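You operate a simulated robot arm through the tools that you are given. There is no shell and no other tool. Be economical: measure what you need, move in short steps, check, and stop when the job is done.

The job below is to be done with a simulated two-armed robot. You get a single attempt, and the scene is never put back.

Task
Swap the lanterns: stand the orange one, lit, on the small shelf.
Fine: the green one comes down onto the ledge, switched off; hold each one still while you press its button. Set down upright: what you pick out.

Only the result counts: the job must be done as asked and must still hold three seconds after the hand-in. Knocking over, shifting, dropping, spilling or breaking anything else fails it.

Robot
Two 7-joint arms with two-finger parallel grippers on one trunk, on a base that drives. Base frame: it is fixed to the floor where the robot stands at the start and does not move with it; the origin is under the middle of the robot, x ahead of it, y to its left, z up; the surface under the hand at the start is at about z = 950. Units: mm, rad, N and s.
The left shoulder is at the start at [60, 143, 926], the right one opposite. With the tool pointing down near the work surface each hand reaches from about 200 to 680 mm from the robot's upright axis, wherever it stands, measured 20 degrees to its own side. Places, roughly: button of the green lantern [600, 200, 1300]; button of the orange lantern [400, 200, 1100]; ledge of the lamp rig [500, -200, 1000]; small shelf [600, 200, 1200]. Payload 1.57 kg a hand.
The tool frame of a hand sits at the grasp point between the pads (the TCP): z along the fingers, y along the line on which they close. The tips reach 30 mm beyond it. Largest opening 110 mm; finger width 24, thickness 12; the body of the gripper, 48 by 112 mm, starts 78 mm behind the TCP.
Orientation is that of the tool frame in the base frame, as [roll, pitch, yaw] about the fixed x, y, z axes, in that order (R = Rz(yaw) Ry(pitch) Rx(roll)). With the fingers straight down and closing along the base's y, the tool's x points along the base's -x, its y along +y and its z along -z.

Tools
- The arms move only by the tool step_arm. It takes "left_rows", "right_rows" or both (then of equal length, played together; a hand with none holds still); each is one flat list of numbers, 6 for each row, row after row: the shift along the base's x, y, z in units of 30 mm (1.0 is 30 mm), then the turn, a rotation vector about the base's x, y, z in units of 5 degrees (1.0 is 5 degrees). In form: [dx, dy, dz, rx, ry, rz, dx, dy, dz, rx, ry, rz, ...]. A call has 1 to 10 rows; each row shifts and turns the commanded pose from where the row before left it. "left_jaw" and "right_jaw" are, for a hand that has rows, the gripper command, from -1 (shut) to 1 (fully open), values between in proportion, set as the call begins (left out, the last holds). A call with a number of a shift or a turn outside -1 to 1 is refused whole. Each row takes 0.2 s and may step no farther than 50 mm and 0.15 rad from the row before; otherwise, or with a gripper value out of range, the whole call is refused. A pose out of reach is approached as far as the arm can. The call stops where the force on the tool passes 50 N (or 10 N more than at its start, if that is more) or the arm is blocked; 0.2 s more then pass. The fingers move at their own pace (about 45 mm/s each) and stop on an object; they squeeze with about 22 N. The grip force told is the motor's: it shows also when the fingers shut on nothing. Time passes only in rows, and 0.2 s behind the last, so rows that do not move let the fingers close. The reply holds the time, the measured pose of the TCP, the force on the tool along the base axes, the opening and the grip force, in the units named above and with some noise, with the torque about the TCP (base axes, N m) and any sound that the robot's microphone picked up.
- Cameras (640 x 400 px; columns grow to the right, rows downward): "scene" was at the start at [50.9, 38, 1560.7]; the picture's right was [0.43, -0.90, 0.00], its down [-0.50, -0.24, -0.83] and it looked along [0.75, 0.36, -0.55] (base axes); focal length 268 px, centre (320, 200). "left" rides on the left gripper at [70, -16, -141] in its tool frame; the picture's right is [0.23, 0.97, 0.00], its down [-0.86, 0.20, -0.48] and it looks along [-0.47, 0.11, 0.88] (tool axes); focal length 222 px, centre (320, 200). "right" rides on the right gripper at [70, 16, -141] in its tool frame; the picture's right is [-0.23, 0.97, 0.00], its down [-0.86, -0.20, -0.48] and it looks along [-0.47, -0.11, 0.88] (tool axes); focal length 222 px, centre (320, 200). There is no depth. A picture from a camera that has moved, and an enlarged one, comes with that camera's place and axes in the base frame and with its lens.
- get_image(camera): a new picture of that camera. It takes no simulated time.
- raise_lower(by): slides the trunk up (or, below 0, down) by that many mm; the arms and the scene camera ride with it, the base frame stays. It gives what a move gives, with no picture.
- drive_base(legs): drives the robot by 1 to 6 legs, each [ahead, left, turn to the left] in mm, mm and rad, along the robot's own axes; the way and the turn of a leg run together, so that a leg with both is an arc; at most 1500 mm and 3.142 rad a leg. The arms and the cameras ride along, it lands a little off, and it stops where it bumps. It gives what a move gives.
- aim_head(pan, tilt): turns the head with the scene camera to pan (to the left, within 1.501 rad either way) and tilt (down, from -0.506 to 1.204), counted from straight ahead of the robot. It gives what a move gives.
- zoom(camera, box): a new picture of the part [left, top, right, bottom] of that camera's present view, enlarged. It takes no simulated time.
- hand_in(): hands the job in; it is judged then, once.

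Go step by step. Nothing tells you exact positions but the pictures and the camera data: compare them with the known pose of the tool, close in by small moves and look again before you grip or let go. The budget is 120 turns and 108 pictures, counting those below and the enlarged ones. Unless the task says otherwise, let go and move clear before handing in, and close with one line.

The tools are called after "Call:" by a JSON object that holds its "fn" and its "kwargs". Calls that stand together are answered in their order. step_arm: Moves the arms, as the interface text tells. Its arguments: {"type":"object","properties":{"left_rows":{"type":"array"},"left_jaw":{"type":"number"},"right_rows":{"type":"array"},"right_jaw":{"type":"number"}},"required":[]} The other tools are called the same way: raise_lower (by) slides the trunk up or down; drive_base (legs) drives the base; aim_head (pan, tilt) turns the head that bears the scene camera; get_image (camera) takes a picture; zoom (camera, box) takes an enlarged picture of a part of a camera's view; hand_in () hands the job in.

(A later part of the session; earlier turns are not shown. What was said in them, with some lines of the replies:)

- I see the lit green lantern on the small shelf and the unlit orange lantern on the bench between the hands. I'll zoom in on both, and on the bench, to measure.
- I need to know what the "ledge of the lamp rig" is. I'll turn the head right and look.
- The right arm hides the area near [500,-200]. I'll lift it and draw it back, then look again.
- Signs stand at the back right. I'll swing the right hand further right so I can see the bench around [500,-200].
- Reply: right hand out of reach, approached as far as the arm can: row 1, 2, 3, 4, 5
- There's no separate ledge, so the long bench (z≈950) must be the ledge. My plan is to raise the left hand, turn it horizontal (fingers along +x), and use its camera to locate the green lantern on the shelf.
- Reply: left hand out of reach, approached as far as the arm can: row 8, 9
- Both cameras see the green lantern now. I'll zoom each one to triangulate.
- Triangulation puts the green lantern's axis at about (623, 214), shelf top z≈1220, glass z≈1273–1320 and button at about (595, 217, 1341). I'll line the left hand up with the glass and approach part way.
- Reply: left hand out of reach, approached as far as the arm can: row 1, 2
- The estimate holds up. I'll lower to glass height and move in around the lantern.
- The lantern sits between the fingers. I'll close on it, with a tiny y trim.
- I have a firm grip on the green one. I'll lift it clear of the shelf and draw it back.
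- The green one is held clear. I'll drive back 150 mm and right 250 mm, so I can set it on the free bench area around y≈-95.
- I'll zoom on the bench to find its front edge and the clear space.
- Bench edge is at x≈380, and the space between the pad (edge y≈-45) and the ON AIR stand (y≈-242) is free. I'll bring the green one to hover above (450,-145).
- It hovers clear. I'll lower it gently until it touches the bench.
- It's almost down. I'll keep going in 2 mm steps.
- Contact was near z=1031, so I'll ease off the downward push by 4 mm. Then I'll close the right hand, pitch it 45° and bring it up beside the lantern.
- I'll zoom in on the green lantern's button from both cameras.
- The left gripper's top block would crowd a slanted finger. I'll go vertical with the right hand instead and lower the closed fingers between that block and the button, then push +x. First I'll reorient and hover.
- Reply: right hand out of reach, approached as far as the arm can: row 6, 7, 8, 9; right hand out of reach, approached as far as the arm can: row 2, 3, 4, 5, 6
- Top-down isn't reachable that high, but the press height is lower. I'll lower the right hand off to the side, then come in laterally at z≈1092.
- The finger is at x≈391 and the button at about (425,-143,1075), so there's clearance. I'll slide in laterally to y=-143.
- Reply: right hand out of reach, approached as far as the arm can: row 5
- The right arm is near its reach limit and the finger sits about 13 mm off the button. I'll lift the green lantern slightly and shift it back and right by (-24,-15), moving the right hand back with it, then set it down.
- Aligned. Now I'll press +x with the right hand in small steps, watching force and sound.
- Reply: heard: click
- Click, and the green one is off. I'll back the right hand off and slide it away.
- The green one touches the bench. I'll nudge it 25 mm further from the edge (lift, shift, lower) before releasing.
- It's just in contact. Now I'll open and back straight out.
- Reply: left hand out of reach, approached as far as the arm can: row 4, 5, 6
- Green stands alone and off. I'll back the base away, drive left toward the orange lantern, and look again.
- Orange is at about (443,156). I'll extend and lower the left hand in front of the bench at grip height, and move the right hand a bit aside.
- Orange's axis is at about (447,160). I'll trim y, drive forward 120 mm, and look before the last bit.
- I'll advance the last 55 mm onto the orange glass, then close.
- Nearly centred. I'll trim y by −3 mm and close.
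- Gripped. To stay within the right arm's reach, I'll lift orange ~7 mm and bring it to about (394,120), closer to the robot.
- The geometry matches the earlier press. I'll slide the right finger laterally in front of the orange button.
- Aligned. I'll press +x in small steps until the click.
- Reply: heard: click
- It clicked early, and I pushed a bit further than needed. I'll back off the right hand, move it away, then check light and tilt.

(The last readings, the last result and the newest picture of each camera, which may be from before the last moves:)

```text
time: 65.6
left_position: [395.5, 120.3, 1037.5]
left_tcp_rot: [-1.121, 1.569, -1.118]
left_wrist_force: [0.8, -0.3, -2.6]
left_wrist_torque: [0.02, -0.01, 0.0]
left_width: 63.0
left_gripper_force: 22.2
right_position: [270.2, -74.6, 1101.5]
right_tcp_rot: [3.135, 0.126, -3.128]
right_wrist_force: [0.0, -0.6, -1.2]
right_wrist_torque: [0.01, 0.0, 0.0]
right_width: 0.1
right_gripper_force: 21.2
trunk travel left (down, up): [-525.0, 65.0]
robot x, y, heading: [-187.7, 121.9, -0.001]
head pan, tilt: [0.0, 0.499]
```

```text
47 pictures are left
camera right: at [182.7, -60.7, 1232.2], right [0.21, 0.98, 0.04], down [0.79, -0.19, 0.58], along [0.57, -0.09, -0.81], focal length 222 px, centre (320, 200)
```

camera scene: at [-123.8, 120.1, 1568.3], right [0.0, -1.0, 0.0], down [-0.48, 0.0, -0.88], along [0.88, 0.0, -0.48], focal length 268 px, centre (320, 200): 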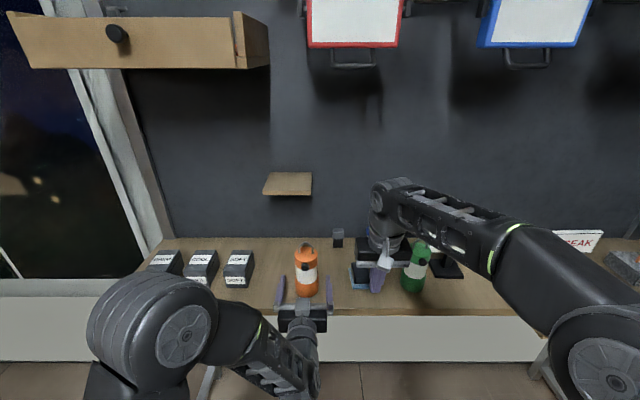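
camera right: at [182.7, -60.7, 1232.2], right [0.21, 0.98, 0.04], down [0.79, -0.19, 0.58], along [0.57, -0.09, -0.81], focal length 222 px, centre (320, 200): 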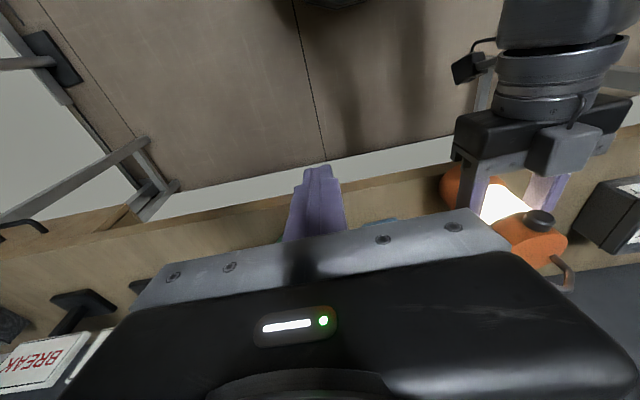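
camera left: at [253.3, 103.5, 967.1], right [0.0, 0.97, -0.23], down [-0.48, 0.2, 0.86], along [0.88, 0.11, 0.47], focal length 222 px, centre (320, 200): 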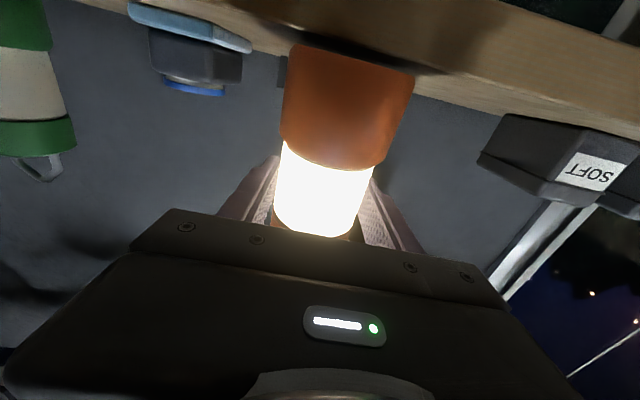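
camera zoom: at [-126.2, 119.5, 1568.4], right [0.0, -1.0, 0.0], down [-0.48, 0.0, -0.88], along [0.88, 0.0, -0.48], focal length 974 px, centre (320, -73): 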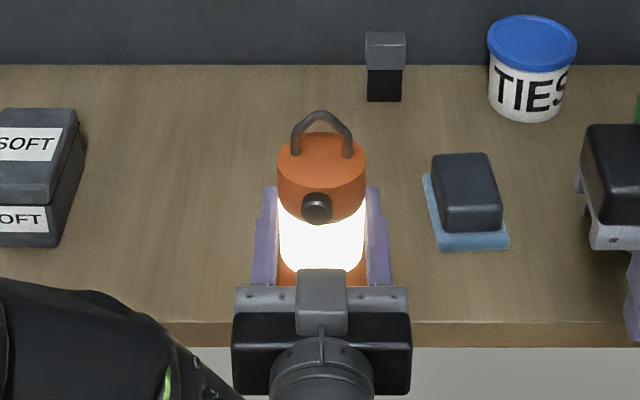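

Orange is lit and held well. Now I'll raise it above shelf height, pull the right hand back, then drive forward.

Call:
{"fn": "step_arm", "kwargs": {"left_rows": [0, 0, 1, 0, 0, 0, 0, 0, 1, 0, 0, 0, 0, 0, 1, 0, 0, 0, 0, 0, 1, 0, 0, 0, 0, 0, 1, 0, 0, 0, 0, 0, 1, 0, 0, 0, 0, 0, 1, 0, 0, 0, 0, 0, 1, 0, 0, 0, 0, 0, 1, 0, 0, 0, 0, 0, 1, 0, 0, 0], "right_rows": [-1, 0, 0, 0, 0, 0, -1, 0, 0, 0, 0, 0, -0.7, 0, 0, 0, 0, 0, 0, 0, 0, 0, 0, 0, 0, 0, 0, 0, 0, 0, 0, 0, 0, 0, 0, 0, 0, 0, 0, 0, 0, 0, 0, 0, 0, 0, 0, 0, 0, 0, 0, 0, 0, 0, 0, 0, 0, 0, 0, 0]}}

Call:
{"fn": "drive_base", "kwargs": {"legs": [[120, 0, 0]]}}

Call:
{"fn": "get_image", "kwargs": {"camera": "scene"}}

Call:
{"fn": "get_image", "kwargs": {"camera": "left"}}

```text
time: 67.8
left_position: [392.6, 119.8, 1338.0]
left_tcp_rot: [1.936, 1.568, 1.937]
left_wrist_force: [0.1, 1.0, -2.0]
left_wrist_torque: [0.03, 0.04, 0.01]
left_width: 62.4
left_gripper_force: 22.3
right_position: [191.0, -74.3, 1102.5]
right_tcp_rot: [3.133, 0.125, -3.127]
right_wrist_force: [-1.0, 0.3, -0.9]
right_wrist_torque: [0.0, 0.03, 0.02]
right_width: 0.0
right_gripper_force: 21.6
trunk travel left (down, up): [-525.0, 65.0]
robot x, y, heading: [-189.8, 125.8, 0.005]
head pan, tilt: [0.0, 0.499]
```

```text
time: 69.0
left_position: [514.0, 120.2, 1334.9]
left_tcp_rot: [3.08, 1.569, 3.082]
left_wrist_force: [0.8, -0.3, -3.2]
left_wrist_torque: [-0.05, -0.05, -0.02]
left_width: 62.8
left_gripper_force: 21.9
right_position: [311.0, -74.5, 1100.9]
right_tcp_rot: [3.134, 0.125, -3.125]
right_wrist_force: [0.1, 0.0, -0.1]
right_wrist_torque: [0.02, 0.04, -0.01]
right_width: 0.3
right_gripper_force: 21.3
trunk travel left (down, up): [-525.0, 65.0]
robot x, y, heading: [-72.0, 121.9, 0.0]
head pan, tilt: [0.0, 0.499]
```

```text
46 pictures are left
camera scene: at [-5.2, 120.3, 1568.3], right [0.0, -1.0, 0.0], down [-0.48, 0.0, -0.88], along [0.88, 0.0, -0.48], focal length 268 px, centre (320, 200)
```

scene: 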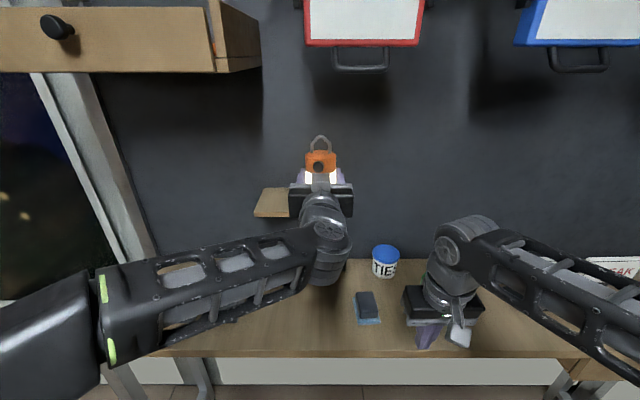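

```text
45 pictures are left
camera left: at [371.2, 103.8, 1267.1], right [0.0, 0.97, -0.23], down [-0.48, 0.2, 0.86], along [0.88, 0.11, 0.46], focal length 222 px, centre (320, 200)
```

left: 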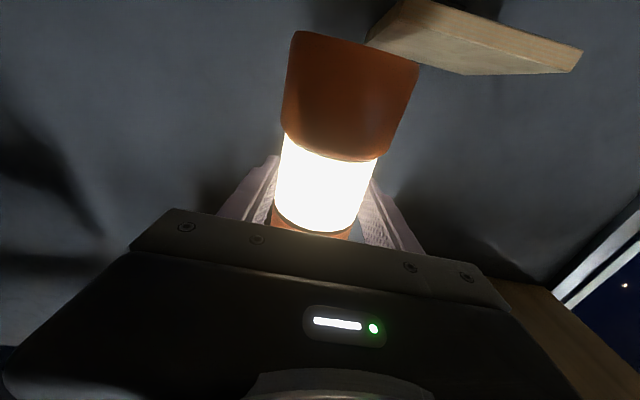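

Now I'll shift left to y≈214, then forward over the shelf.

Call:
{"fn": "step_arm", "kwargs": {"left_rows": [-0.3, 0.8, 0, 0, 0, 0, 0, 0.8, 0, 0, 0, 0, 0, 0.8, 0, 0, 0, 0, 0, 0.73, 0, 0, 0, 0, 0.8, 0, 0, 0, 0, 0, 0.8, 0, 0, 0, 0, 0, 0.8, 0, 0, 0, 0, 0, 0.8, 0, 0, 0, 0, 0, 0.65, 0, 0, 0, 0, 0, 0, 0, 0, 0, 0, 0]}}

Call:
{"fn": "get_image", "kwargs": {"camera": "left"}}

Call:
{"fn": "zoom", "kwargs": {"camera": "scene", "box": [200, 110, 360, 230]}}

```text
time: 71.2
left_position: [617.0, 214.2, 1336.3]
left_tcp_rot: [2.665, 1.57, 2.667]
left_wrist_force: [0.7, -0.1, -2.4]
left_wrist_torque: [0.05, -0.02, 0.03]
left_width: 62.8
left_gripper_force: 21.7
right_position: [310.1, -74.9, 1101.5]
right_tcp_rot: [3.133, 0.125, -3.125]
right_wrist_force: [-0.1, -0.2, 0.0]
right_wrist_torque: [-0.01, 0.01, -0.01]
right_width: 0.0
right_gripper_force: 21.3
trunk travel left (down, up): [-525.0, 65.0]
robot x, y, heading: [-66.9, 117.0, -0.002]
head pan, tilt: [0.0, 0.499]
```

```text
44 pictures are left
camera left: at [475.4, 198.0, 1267.2], right [0.0, 0.97, -0.23], down [-0.48, 0.2, 0.86], along [0.88, 0.11, 0.47], focal length 222 px, centre (320, 200)
```

left: 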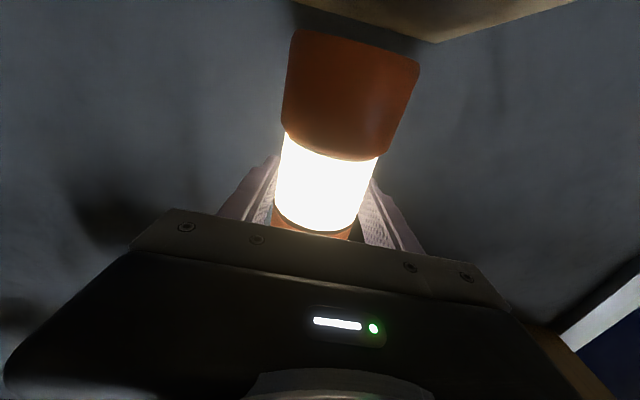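

```text
3.33 times, centred on (280, 170) of scene
camera zoom: at [-7.5, 120.5, 1568.4], right [0.0, -1.0, 0.0], down [-0.48, 0.0, -0.88], along [0.88, 0.0, -0.48], focal length 893 px, centre (453, 300)
```

zoom: 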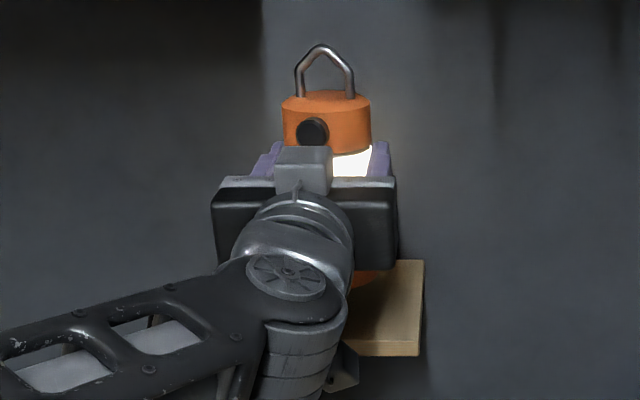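

The lantern is over the shelf and may have slid a few mm down in the grip. I'll lower gently until contact.

Call:
{"fn": "step_arm", "kwargs": {"left_rows": [0.2, 0, -0.4, 0, 0, 0, 0, 0, -0.4, 0, 0, 0, 0, 0, 0, 0, 0, 0]}}

Call:
{"fn": "step_arm", "kwargs": {"left_rows": [0, 0, -0.1, 0, 0, 0, 0, 0, 0, 0, 0, 0]}}

Call:
{"fn": "step_arm", "kwargs": {"left_rows": [0, 0, -0.1, 0, 0, 0, 0, 0, 0, 0, 0, 0]}}

Call:
{"fn": "get_image", "kwargs": {"camera": "left"}}

```text
time: 72.0
left_position: [623.4, 215.4, 1311.4]
left_tcp_rot: [3.056, 1.569, 3.057]
left_wrist_force: [0.2, 0.2, -3.1]
left_wrist_torque: [-0.03, 0.04, 0.0]
left_width: 62.8
left_gripper_force: 21.9
right_position: [308.9, -74.4, 1101.9]
right_tcp_rot: [3.136, 0.125, -3.126]
right_wrist_force: [0.5, -0.6, 0.2]
right_wrist_torque: [-0.04, -0.02, 0.0]
right_width: 0.0
right_gripper_force: 21.1
trunk travel left (down, up): [-525.0, 65.0]
robot x, y, heading: [-65.8, 121.0, 0.003]
head pan, tilt: [0.0, 0.499]
```

```text
time: 72.6
left_position: [622.7, 215.5, 1310.3]
left_tcp_rot: [-0.007, 1.57, -0.003]
left_wrist_force: [1.8, 1.3, 4.7]
left_wrist_torque: [0.12, -0.37, 0.04]
left_width: 62.9
left_gripper_force: 22.2
right_position: [309.2, -73.6, 1101.7]
right_tcp_rot: [3.135, 0.127, -3.125]
right_wrist_force: [0.3, 0.3, 0.0]
right_wrist_torque: [0.0, 0.0, 0.04]
right_width: 0.0
right_gripper_force: 21.0
trunk travel left (down, up): [-525.0, 65.0]
robot x, y, heading: [-67.9, 117.0, -0.004]
head pan, tilt: [0.0, 0.499]
```

```text
time: 73.2
left_position: [621.0, 214.2, 1309.0]
left_tcp_rot: [-0.1, 1.565, -0.097]
left_wrist_force: [-1.6, 3.0, 14.4]
left_wrist_torque: [0.25, -0.5, 0.15]
left_width: 62.8
left_gripper_force: 22.1
right_position: [308.1, -73.9, 1102.5]
right_tcp_rot: [3.135, 0.126, -3.125]
right_wrist_force: [0.5, -0.3, 0.3]
right_wrist_torque: [0.0, 0.02, -0.02]
right_width: 0.0
right_gripper_force: 21.1
trunk travel left (down, up): [-525.0, 65.0]
robot x, y, heading: [-69.8, 125.6, 0.007]
head pan, tilt: [0.0, 0.499]
```

```text
42 pictures are left
camera left: at [480.2, 197.8, 1239.2], right [0.0, 0.97, -0.23], down [-0.48, 0.2, 0.85], along [0.88, 0.11, 0.47], focal length 222 px, centre (320, 200)
```

left: 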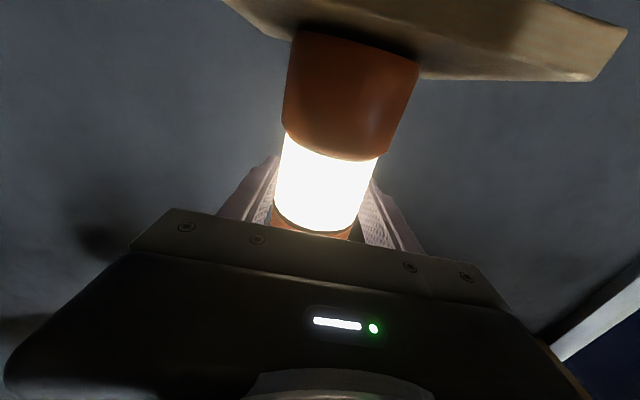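

Contact came ~12 mm early, so the lantern is likely pitched in the grip. I'll look closely before continuing.

Call:
{"fn": "step_arm", "kwargs": {"left_rows": [0, 0, 0.2, 0, 0, 0, 0, 0, 0, 0, 0, 0]}}

Call:
{"fn": "zoom", "kwargs": {"camera": "scene", "box": [220, 100, 350, 220]}}

Call:
{"fn": "zoom", "kwargs": {"camera": "left", "box": [230, 0, 450, 140]}}

```text
time: 73.8
left_position: [624.0, 211.4, 1310.4]
left_tcp_rot: [3.079, 1.564, 3.078]
left_wrist_force: [-0.9, 0.8, 0.0]
left_wrist_torque: [0.05, 0.0, 0.01]
left_width: 62.9
left_gripper_force: 22.0
right_position: [310.4, -74.3, 1102.0]
right_tcp_rot: [3.133, 0.127, -3.125]
right_wrist_force: [-0.8, -0.1, -0.1]
right_wrist_torque: [-0.02, 0.02, 0.03]
right_width: 0.0
right_gripper_force: 22.0
trunk travel left (down, up): [-525.0, 65.0]
robot x, y, heading: [-66.9, 123.1, 0.006]
head pan, tilt: [0.0, 0.499]
```

```text
3.33 times, centred on (285, 160) of scene
camera zoom: at [-7.6, 120.5, 1568.2], right [0.0, -1.0, 0.0], down [-0.48, 0.0, -0.88], along [0.88, 0.0, -0.48], focal length 893 px, centre (437, 333)
```

zoom: 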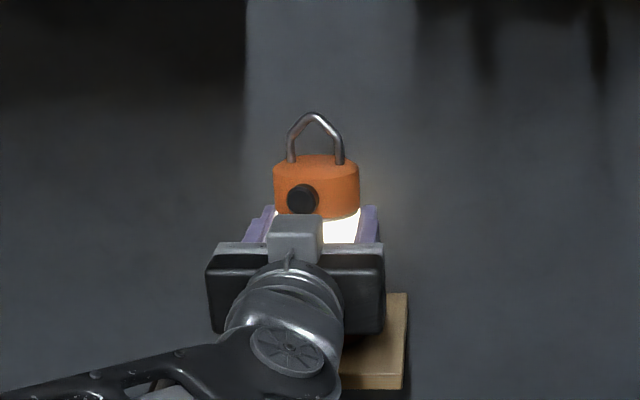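

```text
2.86 times, centred on (340, 70) of left
camera zoom: at [482.1, 196.1, 1241.0], right [0.0, 0.97, -0.23], down [-0.47, 0.2, 0.86], along [0.88, 0.11, 0.46], focal length 635 px, centre (263, 571)
```

zoom: 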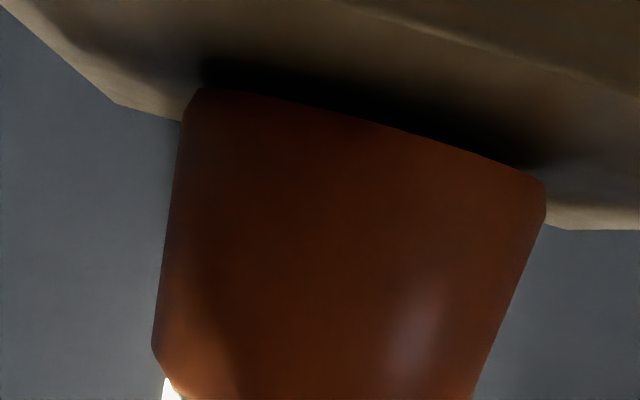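

Call:
{"fn": "zoom", "kwargs": {"camera": "scene", "box": [260, 130, 310, 175]}}

```text
8.89 times, centred on (285, 152) of scene
camera zoom: at [-7.6, 120.5, 1568.2], right [0.0, -1.0, 0.0], down [-0.48, 0.0, -0.88], along [0.88, 0.0, -0.48], focal length 2382 px, centre (631, 622)
```

zoom: 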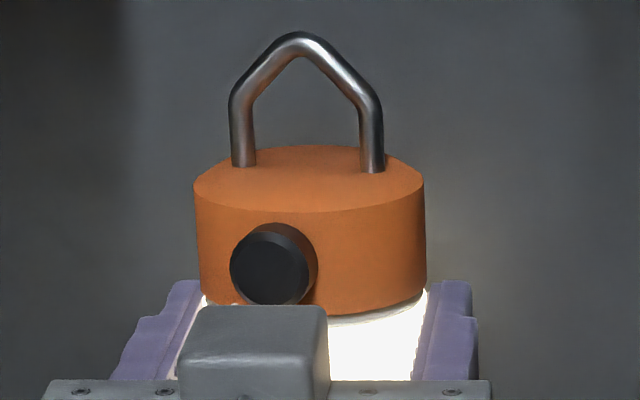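

The cap's ellipse shows it's upright (≈16.7°, as expected). Its top at z≈1361 means the base is flat on the shelf; it had only slid down in the grip. The force is near zero, so I'll release and back straight out.

Call:
{"fn": "step_arm", "kwargs": {"left_rows": [0, 0, 0, 0, 0, 0, 0, 0, 0, 0, 0, 0, 0, 0, 0, 0, 0, 0, 0, 0, 0, 0, 0, 0], "left_jaw": 0.9}}

Call:
{"fn": "get_image", "kwargs": {"camera": "left"}}

Call:
{"fn": "zoom", "kwargs": {"camera": "scene", "box": [220, 100, 350, 220]}}

```text
time: 74.8
left_position: [625.3, 213.3, 1312.4]
left_tcp_rot: [2.998, 1.57, 3.0]
left_wrist_force: [0.4, -0.1, 0.4]
left_wrist_torque: [-0.02, 0.0, 0.03]
left_width: 104.6
left_gripper_force: 0.1
right_position: [311.8, -73.6, 1100.7]
right_tcp_rot: [3.133, 0.125, -3.126]
right_wrist_force: [0.1, 1.1, 0.6]
right_wrist_torque: [0.01, 0.0, -0.01]
right_width: 0.0
right_gripper_force: 21.8
trunk travel left (down, up): [-525.0, 65.0]
robot x, y, heading: [-73.0, 120.8, -0.002]
head pan, tilt: [0.0, 0.499]
```

```text
38 pictures are left
camera left: at [482.5, 196.7, 1243.0], right [0.0, 0.97, -0.23], down [-0.48, 0.2, 0.86], along [0.88, 0.11, 0.47], focal length 222 px, centre (320, 200)
```

left: 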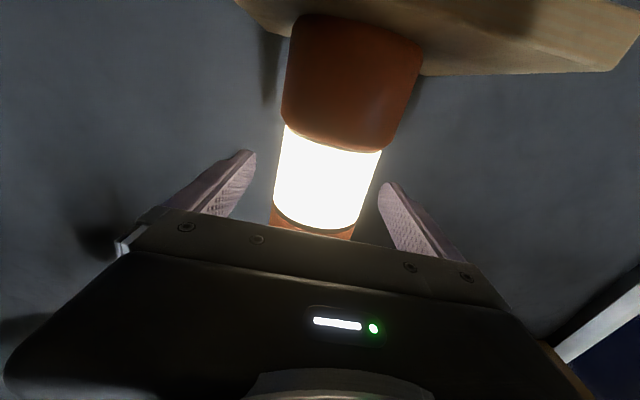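

```text
3.33 times, centred on (285, 160) of scene
camera zoom: at [-7.4, 120.3, 1568.4], right [0.0, -1.0, 0.0], down [-0.48, 0.0, -0.88], along [0.88, 0.0, -0.48], focal length 893 px, centre (437, 333)
```

zoom: 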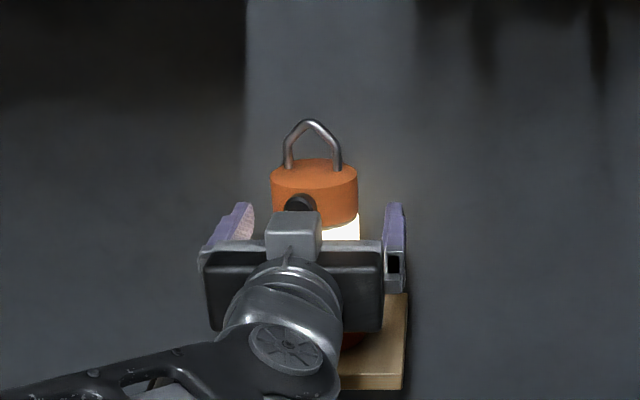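

It stands upright and lit on the shelf with the fingers clear. I'll back the hand straight out.

Call:
{"fn": "step_arm", "kwargs": {"left_rows": [-0.5, 0, 0, 0, 0, 0, -0.8, 0, 0, 0, 0, 0, -1, 0, 0, 0, 0, 0, -1, 0, 0, 0, 0, 0, -1, 0, 0, 0, 0, 0]}}

Call:
{"fn": "drive_base", "kwargs": {"legs": [[-220, 0, 0]]}}

Call:
{"fn": "get_image", "kwargs": {"camera": "scene"}}

Call:
{"fn": "get_image", "kwargs": {"camera": "left"}}

```text
time: 76.0
left_position: [493.8, 216.5, 1313.8]
left_tcp_rot: [-1.789, 1.571, -1.787]
left_wrist_force: [-0.4, -0.7, -0.5]
left_wrist_torque: [0.0, 0.0, -0.02]
left_width: 104.6
left_gripper_force: 0.0
right_position: [310.2, -74.2, 1102.1]
right_tcp_rot: [3.135, 0.125, -3.126]
right_wrist_force: [0.1, -0.4, -0.5]
right_wrist_torque: [0.0, 0.0, 0.01]
right_width: 0.0
right_gripper_force: 21.3
trunk travel left (down, up): [-525.0, 65.0]
robot x, y, heading: [-67.8, 122.3, -0.0]
head pan, tilt: [0.0, 0.499]
```

```text
time: 77.7
left_position: [272.6, 215.9, 1315.6]
left_tcp_rot: [-2.862, 1.569, -2.859]
left_wrist_force: [-0.8, -0.3, -0.7]
left_wrist_torque: [-0.03, 0.01, -0.02]
left_width: 104.3
left_gripper_force: 0.1
right_position: [87.7, -74.2, 1102.5]
right_tcp_rot: [3.135, 0.128, -3.126]
right_wrist_force: [0.5, 0.0, -0.2]
right_wrist_torque: [0.02, 0.0, 0.01]
right_width: 0.3
right_gripper_force: 21.3
trunk travel left (down, up): [-525.0, 65.0]
robot x, y, heading: [-290.0, 118.5, -0.0]
head pan, tilt: [0.0, 0.499]
```

```text
36 pictures are left
camera scene: at [-230.8, 119.9, 1568.4], right [0.0, -1.0, 0.0], down [-0.48, 0.0, -0.88], along [0.88, 0.0, -0.48], focal length 268 px, centre (320, 200)
```

scene: 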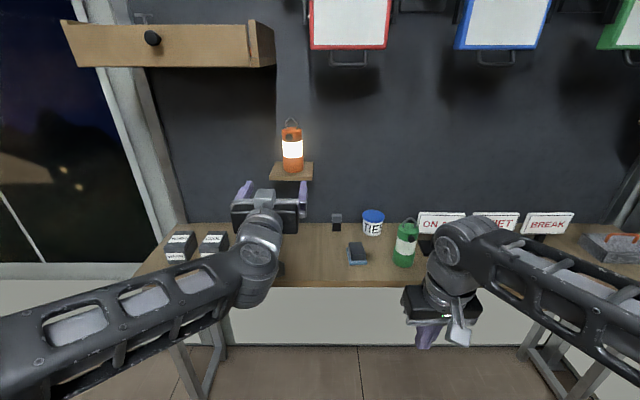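

```text
35 pictures are left
camera left: at [130.6, 199.2, 1245.1], right [0.0, 0.97, -0.23], down [-0.48, 0.2, 0.85], along [0.88, 0.11, 0.47], focal length 222 px, centre (320, 200)
```

left: 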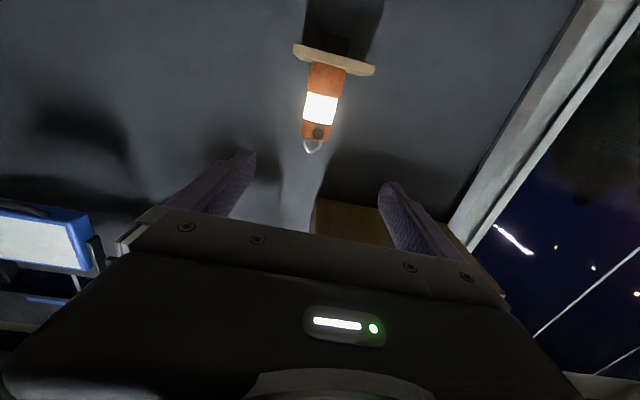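

Orange stands lit on the shelf, green stands off and upright on the ledge, and everything else is where it was. I'm handing in.

Call:
{"fn": "hand_in", "kwargs": {}}

```text
The job is handed in.
```

The lanterns are swapped: the orange one stands lit on the small shelf, and the green one stands switched off on the ledge; I took the long bench to be the ledge, since I saw no other.
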